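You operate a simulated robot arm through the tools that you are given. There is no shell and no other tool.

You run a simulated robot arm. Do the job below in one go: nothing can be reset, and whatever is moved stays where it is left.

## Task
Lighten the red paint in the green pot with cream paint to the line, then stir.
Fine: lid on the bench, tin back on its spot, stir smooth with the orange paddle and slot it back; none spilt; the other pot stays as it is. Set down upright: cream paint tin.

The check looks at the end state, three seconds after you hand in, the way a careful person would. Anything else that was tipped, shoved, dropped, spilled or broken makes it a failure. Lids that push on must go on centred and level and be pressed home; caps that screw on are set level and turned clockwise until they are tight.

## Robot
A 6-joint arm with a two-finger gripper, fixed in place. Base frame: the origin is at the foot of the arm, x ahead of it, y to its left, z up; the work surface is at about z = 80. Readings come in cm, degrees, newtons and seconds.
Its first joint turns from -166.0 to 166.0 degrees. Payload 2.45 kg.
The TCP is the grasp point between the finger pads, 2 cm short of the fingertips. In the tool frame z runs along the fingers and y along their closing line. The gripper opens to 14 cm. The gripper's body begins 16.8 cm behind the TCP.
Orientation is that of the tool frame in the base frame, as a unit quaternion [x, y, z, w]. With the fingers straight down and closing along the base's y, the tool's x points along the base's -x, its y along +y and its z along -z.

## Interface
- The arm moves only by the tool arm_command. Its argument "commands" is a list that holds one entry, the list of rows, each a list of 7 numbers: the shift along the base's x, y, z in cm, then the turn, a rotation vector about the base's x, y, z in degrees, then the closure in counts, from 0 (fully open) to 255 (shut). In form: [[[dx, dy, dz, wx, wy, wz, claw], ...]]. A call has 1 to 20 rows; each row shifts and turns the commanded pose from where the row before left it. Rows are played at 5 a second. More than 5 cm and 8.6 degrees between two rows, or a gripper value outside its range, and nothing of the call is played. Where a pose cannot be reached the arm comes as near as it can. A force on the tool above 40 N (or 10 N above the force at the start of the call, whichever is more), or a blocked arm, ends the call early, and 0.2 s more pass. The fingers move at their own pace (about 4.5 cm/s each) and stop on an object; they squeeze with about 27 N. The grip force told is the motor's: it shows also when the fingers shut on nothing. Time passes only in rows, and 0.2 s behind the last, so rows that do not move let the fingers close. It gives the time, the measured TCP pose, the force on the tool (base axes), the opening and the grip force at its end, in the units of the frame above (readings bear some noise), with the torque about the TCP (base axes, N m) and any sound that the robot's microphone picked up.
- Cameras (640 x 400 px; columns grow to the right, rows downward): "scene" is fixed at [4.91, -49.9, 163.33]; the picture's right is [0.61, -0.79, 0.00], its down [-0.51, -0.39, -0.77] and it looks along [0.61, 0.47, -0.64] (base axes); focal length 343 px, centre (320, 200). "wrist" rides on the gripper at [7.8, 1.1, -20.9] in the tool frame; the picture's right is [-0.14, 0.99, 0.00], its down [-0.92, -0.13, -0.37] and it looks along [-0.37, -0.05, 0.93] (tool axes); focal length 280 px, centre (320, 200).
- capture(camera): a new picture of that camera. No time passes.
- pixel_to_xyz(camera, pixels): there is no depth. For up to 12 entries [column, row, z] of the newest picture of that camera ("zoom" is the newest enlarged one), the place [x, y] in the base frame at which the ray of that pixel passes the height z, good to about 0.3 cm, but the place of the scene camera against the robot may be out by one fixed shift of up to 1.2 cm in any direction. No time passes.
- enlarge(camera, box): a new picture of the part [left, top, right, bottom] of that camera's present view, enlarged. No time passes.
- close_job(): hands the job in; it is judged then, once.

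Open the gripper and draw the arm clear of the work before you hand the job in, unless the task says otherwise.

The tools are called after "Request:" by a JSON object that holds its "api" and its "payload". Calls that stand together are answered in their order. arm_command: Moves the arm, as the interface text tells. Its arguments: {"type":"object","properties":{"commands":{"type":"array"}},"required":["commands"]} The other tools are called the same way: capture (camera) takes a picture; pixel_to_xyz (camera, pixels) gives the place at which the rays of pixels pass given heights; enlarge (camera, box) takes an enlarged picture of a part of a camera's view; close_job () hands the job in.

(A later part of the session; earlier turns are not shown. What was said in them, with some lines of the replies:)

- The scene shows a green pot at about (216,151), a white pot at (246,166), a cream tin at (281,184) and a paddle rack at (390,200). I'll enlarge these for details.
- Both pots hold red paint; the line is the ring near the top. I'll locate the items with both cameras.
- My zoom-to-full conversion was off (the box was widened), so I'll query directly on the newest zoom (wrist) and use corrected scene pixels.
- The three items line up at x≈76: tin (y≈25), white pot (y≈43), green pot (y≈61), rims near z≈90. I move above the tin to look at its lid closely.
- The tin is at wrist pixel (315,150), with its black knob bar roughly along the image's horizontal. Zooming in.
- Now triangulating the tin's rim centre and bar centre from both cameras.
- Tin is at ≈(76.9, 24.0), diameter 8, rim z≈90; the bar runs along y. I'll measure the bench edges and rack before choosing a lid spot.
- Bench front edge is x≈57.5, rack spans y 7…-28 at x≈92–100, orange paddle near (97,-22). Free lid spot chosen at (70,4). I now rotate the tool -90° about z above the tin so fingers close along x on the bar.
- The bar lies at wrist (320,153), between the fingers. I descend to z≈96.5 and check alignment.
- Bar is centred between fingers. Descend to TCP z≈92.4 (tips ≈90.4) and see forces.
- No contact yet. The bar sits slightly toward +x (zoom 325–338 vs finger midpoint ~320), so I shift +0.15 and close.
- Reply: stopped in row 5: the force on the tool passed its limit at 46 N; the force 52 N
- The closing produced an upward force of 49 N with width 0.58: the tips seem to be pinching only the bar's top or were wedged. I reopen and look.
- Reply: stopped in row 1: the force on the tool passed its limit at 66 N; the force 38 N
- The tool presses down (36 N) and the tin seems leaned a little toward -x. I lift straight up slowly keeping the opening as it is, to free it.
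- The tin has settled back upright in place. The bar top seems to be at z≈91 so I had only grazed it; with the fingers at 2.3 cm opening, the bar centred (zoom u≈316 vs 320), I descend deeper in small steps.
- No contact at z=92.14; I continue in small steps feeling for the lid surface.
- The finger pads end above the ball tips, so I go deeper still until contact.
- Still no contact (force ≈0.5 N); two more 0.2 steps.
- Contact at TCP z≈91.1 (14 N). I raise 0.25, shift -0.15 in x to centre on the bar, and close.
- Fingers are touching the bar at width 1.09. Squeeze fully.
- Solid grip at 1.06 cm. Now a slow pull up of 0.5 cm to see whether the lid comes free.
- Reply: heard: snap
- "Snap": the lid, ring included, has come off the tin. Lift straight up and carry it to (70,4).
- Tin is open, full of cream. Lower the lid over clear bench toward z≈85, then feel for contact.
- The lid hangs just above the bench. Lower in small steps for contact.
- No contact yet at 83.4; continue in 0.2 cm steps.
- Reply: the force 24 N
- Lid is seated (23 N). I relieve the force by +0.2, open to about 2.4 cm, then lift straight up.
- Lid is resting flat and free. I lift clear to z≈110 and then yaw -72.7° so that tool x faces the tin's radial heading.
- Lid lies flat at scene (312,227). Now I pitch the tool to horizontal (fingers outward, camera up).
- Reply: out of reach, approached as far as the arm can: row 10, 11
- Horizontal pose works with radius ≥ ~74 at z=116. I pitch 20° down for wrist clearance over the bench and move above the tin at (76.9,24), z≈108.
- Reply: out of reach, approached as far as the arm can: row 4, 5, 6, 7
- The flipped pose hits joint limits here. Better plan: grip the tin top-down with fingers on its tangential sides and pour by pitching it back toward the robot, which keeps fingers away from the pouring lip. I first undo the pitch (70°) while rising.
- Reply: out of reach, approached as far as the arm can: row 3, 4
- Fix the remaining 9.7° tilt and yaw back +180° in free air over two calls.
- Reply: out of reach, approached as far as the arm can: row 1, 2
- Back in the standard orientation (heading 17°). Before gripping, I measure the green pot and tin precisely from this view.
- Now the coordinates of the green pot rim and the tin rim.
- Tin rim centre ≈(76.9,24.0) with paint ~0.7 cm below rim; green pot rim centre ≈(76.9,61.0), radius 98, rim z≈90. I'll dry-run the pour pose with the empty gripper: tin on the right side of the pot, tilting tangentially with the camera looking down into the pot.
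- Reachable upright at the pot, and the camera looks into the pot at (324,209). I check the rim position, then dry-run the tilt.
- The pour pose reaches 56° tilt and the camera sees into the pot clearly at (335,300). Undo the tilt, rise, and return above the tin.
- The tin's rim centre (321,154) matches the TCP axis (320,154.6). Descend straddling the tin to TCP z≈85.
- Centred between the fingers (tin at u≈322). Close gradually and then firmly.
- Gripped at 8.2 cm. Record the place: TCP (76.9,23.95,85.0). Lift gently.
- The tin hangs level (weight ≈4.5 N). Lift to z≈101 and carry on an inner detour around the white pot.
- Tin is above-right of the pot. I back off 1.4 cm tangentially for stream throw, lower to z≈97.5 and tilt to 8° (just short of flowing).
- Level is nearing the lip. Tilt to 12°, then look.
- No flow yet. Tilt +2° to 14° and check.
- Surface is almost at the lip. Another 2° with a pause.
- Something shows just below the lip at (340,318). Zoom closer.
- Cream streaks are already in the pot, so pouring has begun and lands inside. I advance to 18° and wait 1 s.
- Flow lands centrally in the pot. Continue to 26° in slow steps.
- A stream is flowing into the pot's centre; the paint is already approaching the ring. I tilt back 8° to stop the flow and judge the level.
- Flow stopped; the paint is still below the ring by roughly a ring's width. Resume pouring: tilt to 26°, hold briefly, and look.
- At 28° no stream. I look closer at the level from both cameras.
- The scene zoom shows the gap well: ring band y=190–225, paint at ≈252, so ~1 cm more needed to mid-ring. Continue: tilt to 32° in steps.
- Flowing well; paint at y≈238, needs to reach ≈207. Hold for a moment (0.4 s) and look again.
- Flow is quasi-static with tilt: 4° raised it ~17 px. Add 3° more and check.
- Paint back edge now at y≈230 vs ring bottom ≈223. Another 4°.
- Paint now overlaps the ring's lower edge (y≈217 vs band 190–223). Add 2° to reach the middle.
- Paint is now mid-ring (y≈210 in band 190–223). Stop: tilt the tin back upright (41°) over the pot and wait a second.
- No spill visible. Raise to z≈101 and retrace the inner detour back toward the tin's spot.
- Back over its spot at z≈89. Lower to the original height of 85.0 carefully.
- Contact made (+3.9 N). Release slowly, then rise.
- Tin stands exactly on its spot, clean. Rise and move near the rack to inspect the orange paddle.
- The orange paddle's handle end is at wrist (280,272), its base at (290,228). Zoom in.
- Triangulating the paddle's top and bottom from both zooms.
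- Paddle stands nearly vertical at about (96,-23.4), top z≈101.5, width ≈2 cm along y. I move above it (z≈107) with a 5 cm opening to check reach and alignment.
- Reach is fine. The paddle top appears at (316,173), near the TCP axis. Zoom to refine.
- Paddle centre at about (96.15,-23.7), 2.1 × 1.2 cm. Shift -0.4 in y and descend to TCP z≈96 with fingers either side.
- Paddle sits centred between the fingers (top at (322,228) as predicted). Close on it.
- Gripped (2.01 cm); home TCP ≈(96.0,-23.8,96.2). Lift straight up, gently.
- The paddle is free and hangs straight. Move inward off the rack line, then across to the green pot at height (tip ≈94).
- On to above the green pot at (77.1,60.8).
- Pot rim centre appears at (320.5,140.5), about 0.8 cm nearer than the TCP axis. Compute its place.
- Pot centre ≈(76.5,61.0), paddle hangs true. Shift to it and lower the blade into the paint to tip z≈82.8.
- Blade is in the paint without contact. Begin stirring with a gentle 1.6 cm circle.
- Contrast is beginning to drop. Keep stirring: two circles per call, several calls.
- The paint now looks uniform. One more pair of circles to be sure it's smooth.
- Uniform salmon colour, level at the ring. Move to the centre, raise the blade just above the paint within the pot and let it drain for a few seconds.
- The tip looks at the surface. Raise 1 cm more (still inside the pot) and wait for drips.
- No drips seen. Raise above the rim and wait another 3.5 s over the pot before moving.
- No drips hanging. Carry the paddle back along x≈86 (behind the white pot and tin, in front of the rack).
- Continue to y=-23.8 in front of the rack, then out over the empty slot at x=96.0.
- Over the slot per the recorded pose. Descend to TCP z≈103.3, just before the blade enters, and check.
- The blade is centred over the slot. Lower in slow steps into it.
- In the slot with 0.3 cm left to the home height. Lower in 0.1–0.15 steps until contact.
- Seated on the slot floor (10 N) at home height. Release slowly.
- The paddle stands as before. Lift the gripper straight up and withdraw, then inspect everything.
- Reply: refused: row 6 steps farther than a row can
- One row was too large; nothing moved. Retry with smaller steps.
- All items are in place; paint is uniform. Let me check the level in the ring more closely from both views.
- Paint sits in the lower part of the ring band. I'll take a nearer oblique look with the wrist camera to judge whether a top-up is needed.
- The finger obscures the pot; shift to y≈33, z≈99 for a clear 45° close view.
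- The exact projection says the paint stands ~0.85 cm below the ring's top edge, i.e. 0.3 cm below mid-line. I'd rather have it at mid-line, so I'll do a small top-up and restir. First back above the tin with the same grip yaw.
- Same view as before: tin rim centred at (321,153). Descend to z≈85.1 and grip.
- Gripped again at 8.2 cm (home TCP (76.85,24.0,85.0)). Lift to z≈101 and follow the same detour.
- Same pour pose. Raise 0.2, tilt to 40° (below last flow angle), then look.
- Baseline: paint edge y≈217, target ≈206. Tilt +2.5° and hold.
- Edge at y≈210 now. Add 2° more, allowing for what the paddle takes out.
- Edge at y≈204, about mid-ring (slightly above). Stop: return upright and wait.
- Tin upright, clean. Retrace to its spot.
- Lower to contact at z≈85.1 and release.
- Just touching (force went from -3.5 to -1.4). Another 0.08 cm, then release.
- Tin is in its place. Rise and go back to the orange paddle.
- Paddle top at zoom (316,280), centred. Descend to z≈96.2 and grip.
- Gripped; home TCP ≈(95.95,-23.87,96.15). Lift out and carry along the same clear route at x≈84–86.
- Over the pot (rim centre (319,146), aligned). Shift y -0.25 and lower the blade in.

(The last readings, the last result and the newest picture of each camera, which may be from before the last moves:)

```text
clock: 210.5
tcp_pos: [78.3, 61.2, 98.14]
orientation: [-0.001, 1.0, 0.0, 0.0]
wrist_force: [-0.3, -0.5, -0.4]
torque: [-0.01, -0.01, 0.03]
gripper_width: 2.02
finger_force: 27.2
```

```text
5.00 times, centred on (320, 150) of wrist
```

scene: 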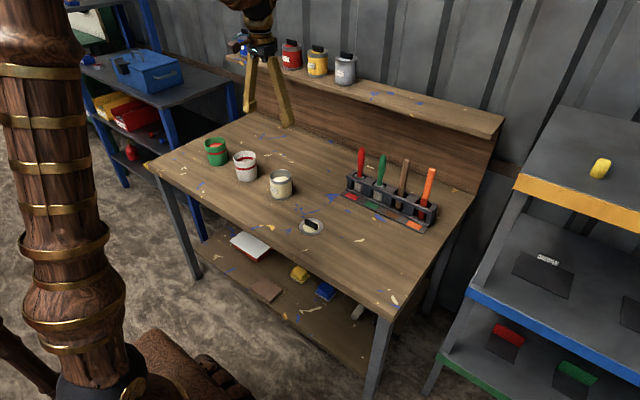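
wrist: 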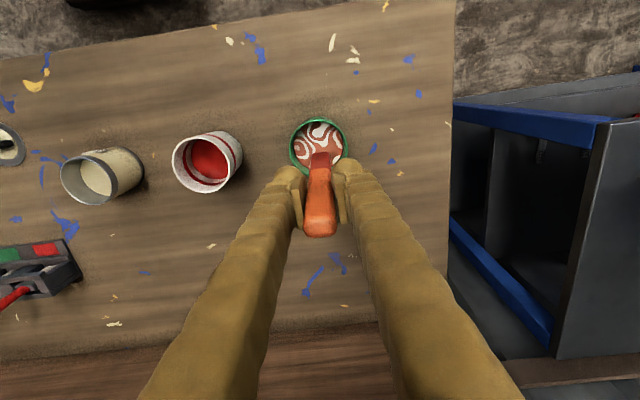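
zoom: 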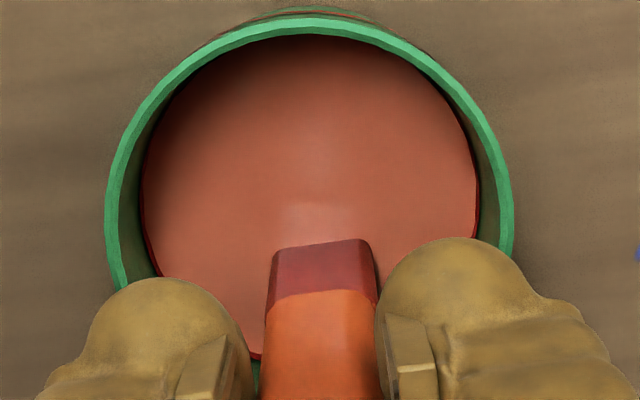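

Uniform again. Two more circles for good measure, then drain above the paint.

Request:
{"api": "arm_command", "payload": {"commands": [[[-0.306, 0.94, 0, 0, 0, 0, 255], [-0.8, 0.582, 0, 0, 0, 0, 255], [-0.988, 0, 0, 0, 0, 0, 255], [-0.8, -0.582, 0, 0, 0, 0, 255], [-0.306, -0.94, 0, 0, 0, 0, 255], [0.306, -0.94, 0, 0, 0, 0, 255], [0.8, -0.582, 0, 0, 0, 0, 255], [0.988, 0, 0, 0, 0, 0, 255], [0.8, 0.582, 0, 0, 0, 0, 255], [0.306, 0.94, 0, 0, 0, 0, 255], [-0.306, 0.94, 0, 0, 0, 0, 255], [-0.8, 0.582, 0, 0, 0, 0, 255], [-0.988, 0, 0, 0, 0, 0, 255], [-0.8, -0.582, 0, 0, 0, 0, 255], [-0.306, -0.94, 0, 0, 0, 0, 255], [0.306, -0.94, 0, 0, 0, 0, 255], [0.8, -0.582, 0, 0, 0, 0, 255], [0.988, 0, 0, 0, 0, 0, 255], [0.8, 0.582, 0, 0, 0, 0, 255], [0.306, 0.94, 0, 0, 0, 0, 255]]]}}

Request:
{"api": "arm_command", "payload": {"commands": [[[-0.85, -0.1, 0, 0, 0, 0, 255], [-0.85, -0.1, 0, 0, 0, 0, 255], [0, 0, 1, 0, 0, 0, 255], [0, 0, 1, 0, 0, 0, 255], [0, 0, 1, 0, 0, 0, 255], [0, 0, 1, 0, 0, 0, 255], [0, 0, 1, 0, 0, 0, 255], [0, 0, 1, 0, 0, 0, 255], [0, 0, 1, 0, 0, 0, 255], [0, 0, 0, 0, 0, 0, 255], [0, 0, 0, 0, 0, 0, 255], [0, 0, 0, 0, 0, 0, 255], [0, 0, 0, 0, 0, 0, 255], [0, 0, 0, 0, 0, 0, 255], [0, 0, 0, 0, 0, 0, 255], [0, 0, 0, 0, 0, 0, 255], [0, 0, 0, 0, 0, 0, 255], [0, 0, 0, 0, 0, 0, 255], [0, 0, 0, 0, 0, 0, 255], [0, 0, 0, 0, 0, 0, 255]]]}}

Request:
{"api": "arm_command", "payload": {"commands": [[[0, 0, 0.5, 0, 0, 0, 255], [0, 0, 0, 0, 0, 0, 255], [0, 0, 0, 0, 0, 0, 255], [0, 0, 0, 0, 0, 0, 255], [0, 0, 0, 0, 0, 0, 255], [0, 0, 0, 0, 0, 0, 255], [0, 0, 0, 0, 0, 0, 255], [0, 0, 0, 0, 0, 0, 255], [0, 0, 0, 0, 0, 0, 255], [0, 0, 0, 0, 0, 0, 255], [0, 0, 1, 0, 0, 0, 255], [0, 0, 1, 0, 0, 0, 255], [0, 0, 0.5, 0, 0, 0, 255], [0, 0, 0, 0, 0, 0, 255], [0, 0, 0, 0, 0, 0, 255], [0, 0, 0, 0, 0, 0, 255], [0, 0, 0, 0, 0, 0, 255], [0, 0, 0, 0, 0, 0, 255], [0, 0, 0, 0, 0, 0, 255], [0, 0, 0, 0, 0, 0, 255]]]}}

Request:
{"api": "enlarge", "payload": {"camera": "scene", "box": [195, 110, 245, 165]}}

Request:
{"api": "enlarge", "payload": {"camera": "scene", "box": [205, 132, 235, 155]}}

```text
clock: 214.7
tcp_pos: [78.17, 61.0, 98.22]
orientation: [0.001, 1.0, 0.001, 0.0]
wrist_force: [0.0, 0.0, -0.3]
torque: [-0.01, -0.01, 0.02]
gripper_width: 2.08
finger_force: 27.1
```

```text
clock: 218.9
tcp_pos: [76.57, 60.88, 105.2]
orientation: [0.0, 1.0, 0.001, 0.001]
wrist_force: [-0.2, -0.1, -0.2]
torque: [0.0, 0.0, -0.01]
gripper_width: 2.03
finger_force: 27.1
```

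```text
clock: 223.1
tcp_pos: [76.45, 60.85, 108.09]
orientation: [0.0, 1.0, 0.001, 0.0]
wrist_force: [0.0, 0.4, -0.1]
torque: [0.01, 0.02, -0.02]
gripper_width: 2.02
finger_force: 26.7
```

```text
7.27 times, centred on (220, 138) of scene
```

zoom: 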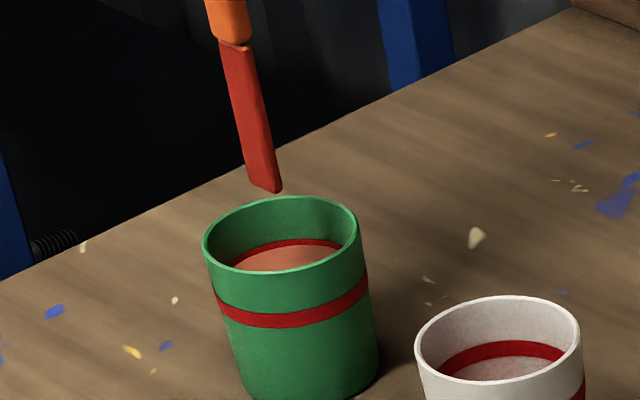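

```text
16.00 times, centred on (220, 144) of scene
```

zoom: 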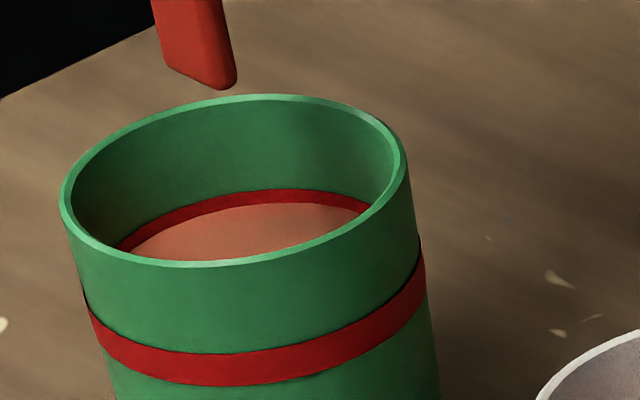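

Level is now at mid-ring (y≈204 in band 190–223), smooth, no drips. Return the paddle along the same route.

Request:
{"api": "arm_command", "payload": {"commands": [[[0, 0, 1, 0, 0, 0, 255], [0.5, -0.8, 1, 0, 0, 0, 255], [1.5, -2.4, 0, 0, 0, 0, 255], [1.9, -3, 0, 0, 0, 0, 255], [1.9, -3, 0, 0, 0, 0, 255], [1.9, -3, 0, 0, 0, 0, 255], [1.7, -2.7, 0, 0, 0, 0, 255], [0, -3.5, 0, 0, 0, 0, 255], [0, -3.8, 0, 0, 0, 0, 255], [0, -3.8, 0, 0, 0, 0, 255], [0, -3.8, 0, 0, 0, 0, 255], [0, -3.8, 0, 0, 0, 0, 255], [0, -3.8, 0, 0, 0, 0, 255], [0, -3.8, 0, 0, 0, 0, 255], [-0.4, -3.8, 0, 0, 0, 0, 255], [-0.4, -3.8, 0, 0, 0, 0, 255], [-0.4, -3.8, 0, 0, 0, 0, 255], [-0.4, -3, 0, 0, 0, 0, 255], [-0.4, -2, 0, 0, 0, 0, 255], [0, 0, 0, 0, 0, 0, 255]]]}}

Request:
{"api": "arm_command", "payload": {"commands": [[[0, -2.5, 0, 0, 0, 0, 255], [0, -4, 0, 0, 0, 0, 255], [0, -4, 0, 0, 0, 0, 255], [0, -4, 0, 0, 0, 0, 255], [0, -4, 0, 0, 0, 0, 255], [0, -4, 0, 0, 0, 0, 255], [0, -3, 0, 0, 0, 0, 255], [1.5, -1.6, 0, 0, 0, 0, 255], [2.5, 0, 0, 0, 0, 0, 255], [2.5, 0, 0, 0, 0, 0, 255], [2.5, 0, 0, 0, 0, 0, 255], [1.9, 0, 0, 0, 0, 0, 255], [1, 0, 0, 0, 0, 0, 255], [0, 0, 0, 0, 0, 0, 255], [0, 0, 0, 0, 0, 0, 255]]]}}

Request:
{"api": "capture", "payload": {"camera": "wrist"}}

```text
clock: 227.3
tcp_pos: [83.89, 3.19, 110.22]
orientation: [0.0, 1.0, 0.0, 0.0]
wrist_force: [0.3, -0.3, -0.5]
torque: [0.01, 0.0, -0.03]
gripper_width: 2.04
finger_force: 26.5
```

```text
clock: 230.5
tcp_pos: [95.64, -23.73, 109.96]
orientation: [0.0, 1.0, 0.001, 0.001]
wrist_force: [-0.3, 0.0, -1.2]
torque: [-0.01, 0.0, 0.02]
gripper_width: 2.02
finger_force: 26.8
```

```text
taken
```

wrist: 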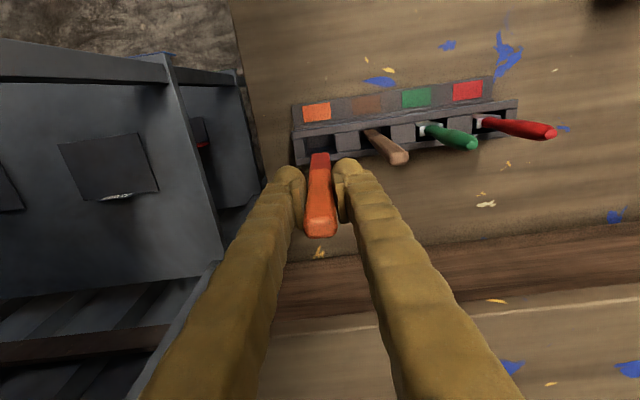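

Near the slot: correct +0.28 in x, -0.1 in y, descend to z≈103 and check.

Request:
{"api": "arm_command", "payload": {"commands": [[[0.28, -0.1, -1.8, 0, 0, 0, 255], [0, 0, -2, 0, 0, 0, 255], [0, 0, -2, 0, 0, 0, 255], [0, 0, -1, 0, 0, 0, 255], [0, 0, 0, 0, 0, 0, 255], [0, 0, 0, 0, 0, 0, 255]]]}}

Request:
{"api": "enlarge", "payload": {"camera": "wrist", "box": [270, 100, 370, 180]}}

Request:
{"api": "enlarge", "payload": {"camera": "scene", "box": [395, 150, 450, 235]}}

```text
clock: 231.9
tcp_pos: [96.15, -23.88, 103.23]
orientation: [0.0, 1.0, 0.0, 0.0]
wrist_force: [1.1, 0.4, 0.3]
torque: [0.04, 0.0, 0.0]
gripper_width: 2.03
finger_force: 27.5
```

```text
5.00 times, centred on (320, 140) of wrist
```

zoom: 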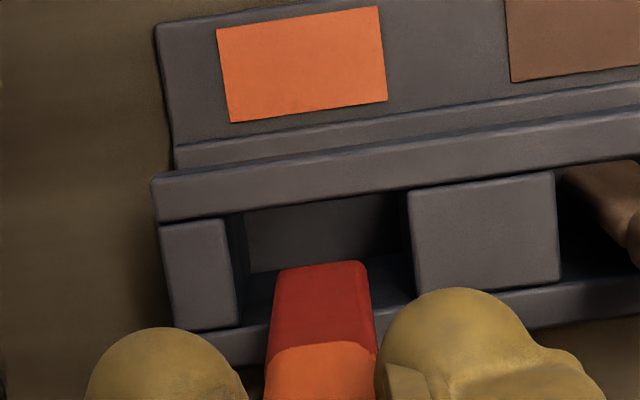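

```text
4.71 times, centred on (422, 192) of scene
```

zoom: 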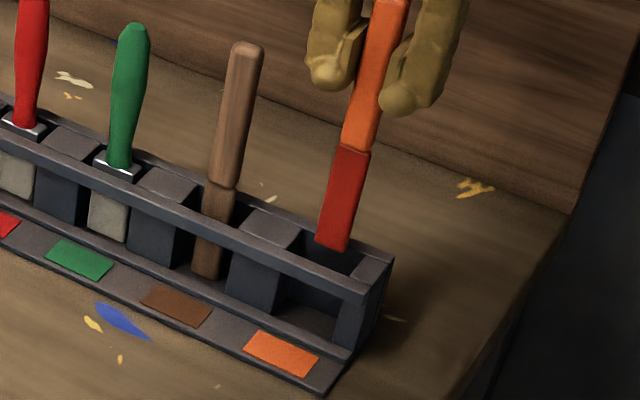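

Slightly too far in +x (~0.17 cm) versus the previous insertion; correct and lower.

Request:
{"api": "arm_command", "payload": {"commands": [[[-0.15, 0.05, -1, 0, 0, 0, 255], [0, 0, -1, 0, 0, 0, 255], [0, 0, -1, 0, 0, 0, 255], [0, 0, -1, 0, 0, 0, 255], [0, 0, -1, 0, 0, 0, 255], [0, 0, -0.8, 0, 0, 0, 255], [0, 0, -0.6, 0, 0, 0, 255], [0, 0, -0.3, 0, 0, 0, 255], [0, 0, 0, 0, 0, 0, 255]]]}}

Request:
{"api": "enlarge", "payload": {"camera": "scene", "box": [395, 150, 450, 235]}}

```text
clock: 233.9
tcp_pos: [96.03, -23.88, 96.55]
orientation: [0.0, 1.0, 0.001, 0.0]
wrist_force: [0.2, 0.5, -0.7]
torque: [0.01, -0.03, 0.01]
gripper_width: 2.06
finger_force: 27.1
```

```text
4.71 times, centred on (422, 192) of scene
```

zoom: 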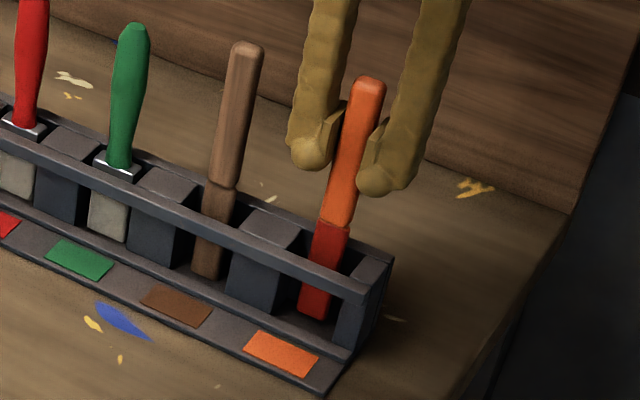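

Final 0.4 cm in small steps to contact.

Request:
{"api": "arm_command", "payload": {"commands": [[[0, 0, -0.15, 0, 0, 0, 255], [0, 0, -0.15, 0, 0, 0, 255], [0, 0, -0.1, 0, 0, 0, 255], [0, 0, 0, 0, 0, 0, 255]]]}}

```text
clock: 234.9
tcp_pos: [96.0, -23.89, 96.21]
orientation: [0.0, 1.0, 0.002, 0.0]
wrist_force: [0.9, 0.2, 0.3]
torque: [-0.02, 0.0, 0.04]
gripper_width: 2.03
finger_force: 27.0
```

Not quite touching; 0.1 cm more.

Request:
{"api": "arm_command", "payload": {"commands": [[[0, 0, -0.08, 0, 0, 0, 255], [0, 0, 0, 0, 0, 0, 255]]]}}

```text
clock: 235.5
tcp_pos: [95.98, -23.95, 96.16]
orientation: [0.0, 1.0, 0.001, 0.0]
wrist_force: [0.9, -0.7, -0.3]
torque: [0.0, 0.0, -0.01]
gripper_width: 2.03
finger_force: 26.7
```

Request:
{"api": "arm_command", "payload": {"commands": [[[0, 0, -0.08, 0, 0, 0, 255], [0, 0, -0.05, 0, 0, 0, 255], [0, 0, 0, 0, 0, 0, 255]]]}}

```text
clock: 236.3
tcp_pos: [96.08, -23.91, 96.13]
orientation: [0.0, 1.0, 0.001, -0.001]
wrist_force: [0.8, 1.0, 6.3]
torque: [-0.01, 0.0, -0.01]
gripper_width: 2.03
finger_force: 26.9
```

Seated (6 N). Release slowly.

Request:
{"api": "arm_command", "payload": {"commands": [[[0, 0, 0.03, 0, 0, 0, 215], [0, 0, 0, 0, 0, 0, 205], [0, 0, 0, 0, 0, 0, 190], [0, 0, 0, 0, 0, 0, 164], [0, 0, 0, 0, 0, 0, 164], [0, 0, 0, 0, 0, 0, 164]]]}}

Request:
{"api": "enlarge", "payload": {"camera": "wrist", "box": [250, 120, 390, 240]}}

```text
clock: 237.7
tcp_pos: [95.95, -24.02, 96.12]
orientation: [0.0, 1.0, 0.001, 0.0]
wrist_force: [0.8, 0.3, 0.5]
torque: [-0.01, -0.01, 0.0]
gripper_width: 4.99
finger_force: 0.1
```

```text
3.33 times, centred on (320, 180) of wrist
```

zoom: 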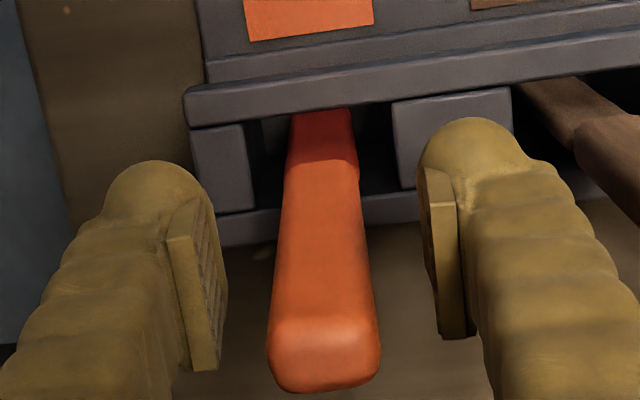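

Paddle free and standing. Lift straight up and withdraw to the side for the final check.

Request:
{"api": "arm_command", "payload": {"commands": [[[0, 0, 2, 0, 0, 0, 164], [0, 0, 3, 0, 0, 0, 164], [0, 0, 4, 0, 0, 0, 164], [0, 0, 4, 0, 0, 0, 164], [-2, 1, 4, 0, 0, 0, 120], [-3.5, 2.5, 1, 0, 0, 0, 60], [-3.5, 3, 0, 0, 0, 0, 0], [-3.5, 3, 0, 0, 0, 0, 0], [-3.5, 3, 0, 0, 0, 0, 0], [-3.5, 3, 0, 0, 0, 0, 0], [-3.5, 3, 0, 0, 0, 0, 0], [-3, 3, 0, 0, 0, 0, 0], [-3, 3, 0, 0, 0, 0, 0], [-3, 3, 0, 0, 0, 0, 0], [0, 3, 2, 0, 0, 0, 0], [0, 3, 2, 0, 0, 0, 0], [0, 0, 0, 0, 0, 0, 0]]]}}

Request:
{"api": "capture", "payload": {"camera": "wrist"}}

Request:
{"api": "capture", "payload": {"camera": "scene"}}

Request:
{"api": "enlarge", "payload": {"camera": "scene", "box": [190, 120, 310, 210]}}

Request:
{"api": "enlarge", "payload": {"camera": "scene", "box": [335, 140, 450, 240]}}

Request:
{"api": "enlarge", "payload": {"camera": "scene", "box": [205, 132, 235, 155]}}

```text
clock: 241.3
tcp_pos: [63.9, 9.81, 118.37]
orientation: [0.001, 1.0, 0.001, -0.001]
wrist_force: [1.1, 0.0, 0.6]
torque: [0.0, 0.0, 0.02]
gripper_width: 13.99
finger_force: 0.0
```

```text
taken
```

wrist: 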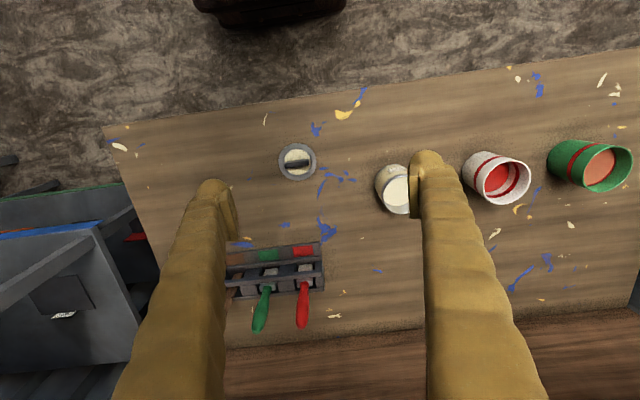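

```text
taken
```

scene: 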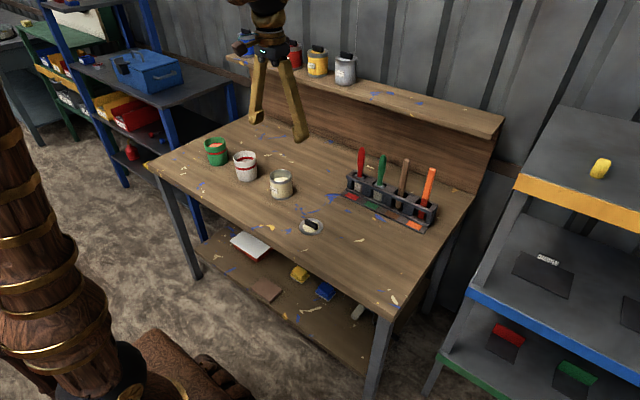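

```text
4.44 times, centred on (250, 165) of scene
```

zoom: 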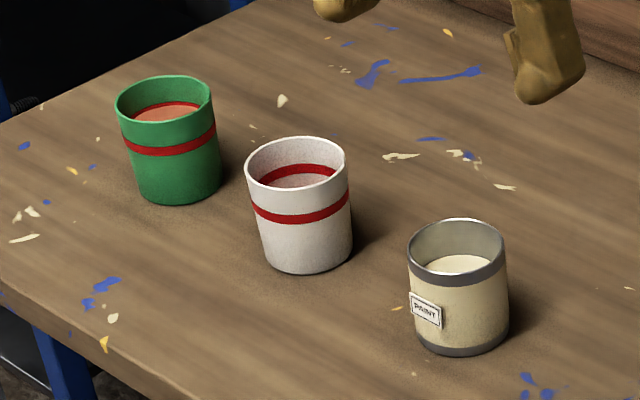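

```text
4.00 times, centred on (392, 190) of scene
```

zoom: 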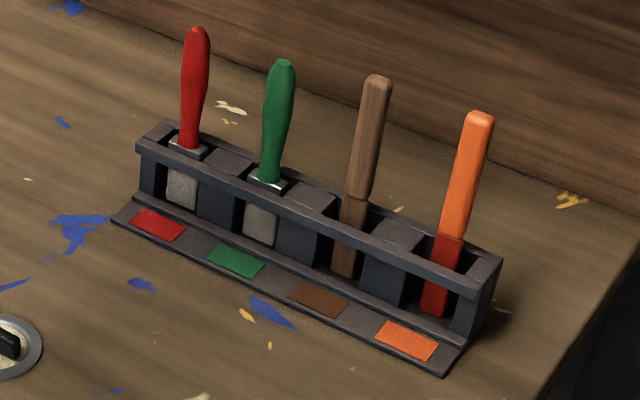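

```text
16.00 times, centred on (220, 144) of scene
```

zoom: 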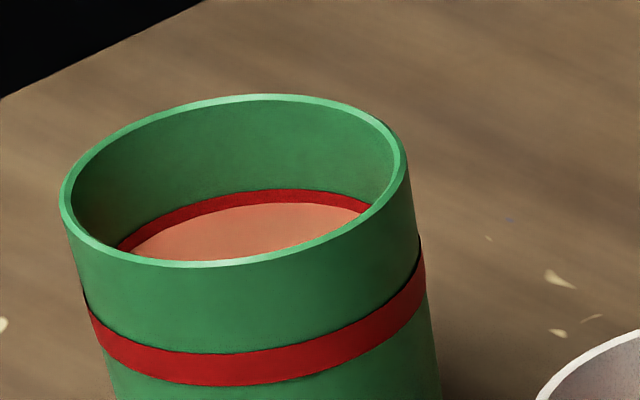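

Everything matches: paint smooth at mid-line in the green pot, white pot untouched, tin upright on its spot, lid on the bench, orange paddle slotted, no new splashes; the gripper is open and clear. Handing in.

Request:
{"api": "close_job", "payload": {}}

```text
The job is handed in.
```

The red paint in the green pot is lightened with cream to the line and stirred smooth, and I've handed the job in.

- **Level:** the paint sits at about the middle of the red ring. My first pour settled about 0.3 cm low after stirring, so I topped it up and stirred again.
- **Cream tin:** it is back on its spot, upright and open, with the lid flat on the bench.
- **Orange paddle:** it is back in its slot, with paint still on the blade. I let it drain over the pot and saw no drips.
- **Everything else:** I never touched the white pot, and it looks unchanged. I saw no new splashes on the bench. The arm is open and clear of the work.

On my first try at the lid, the fingers slipped on its bar and tipped the tin slightly. It settled back in place with the lid still on and nothing spilled.
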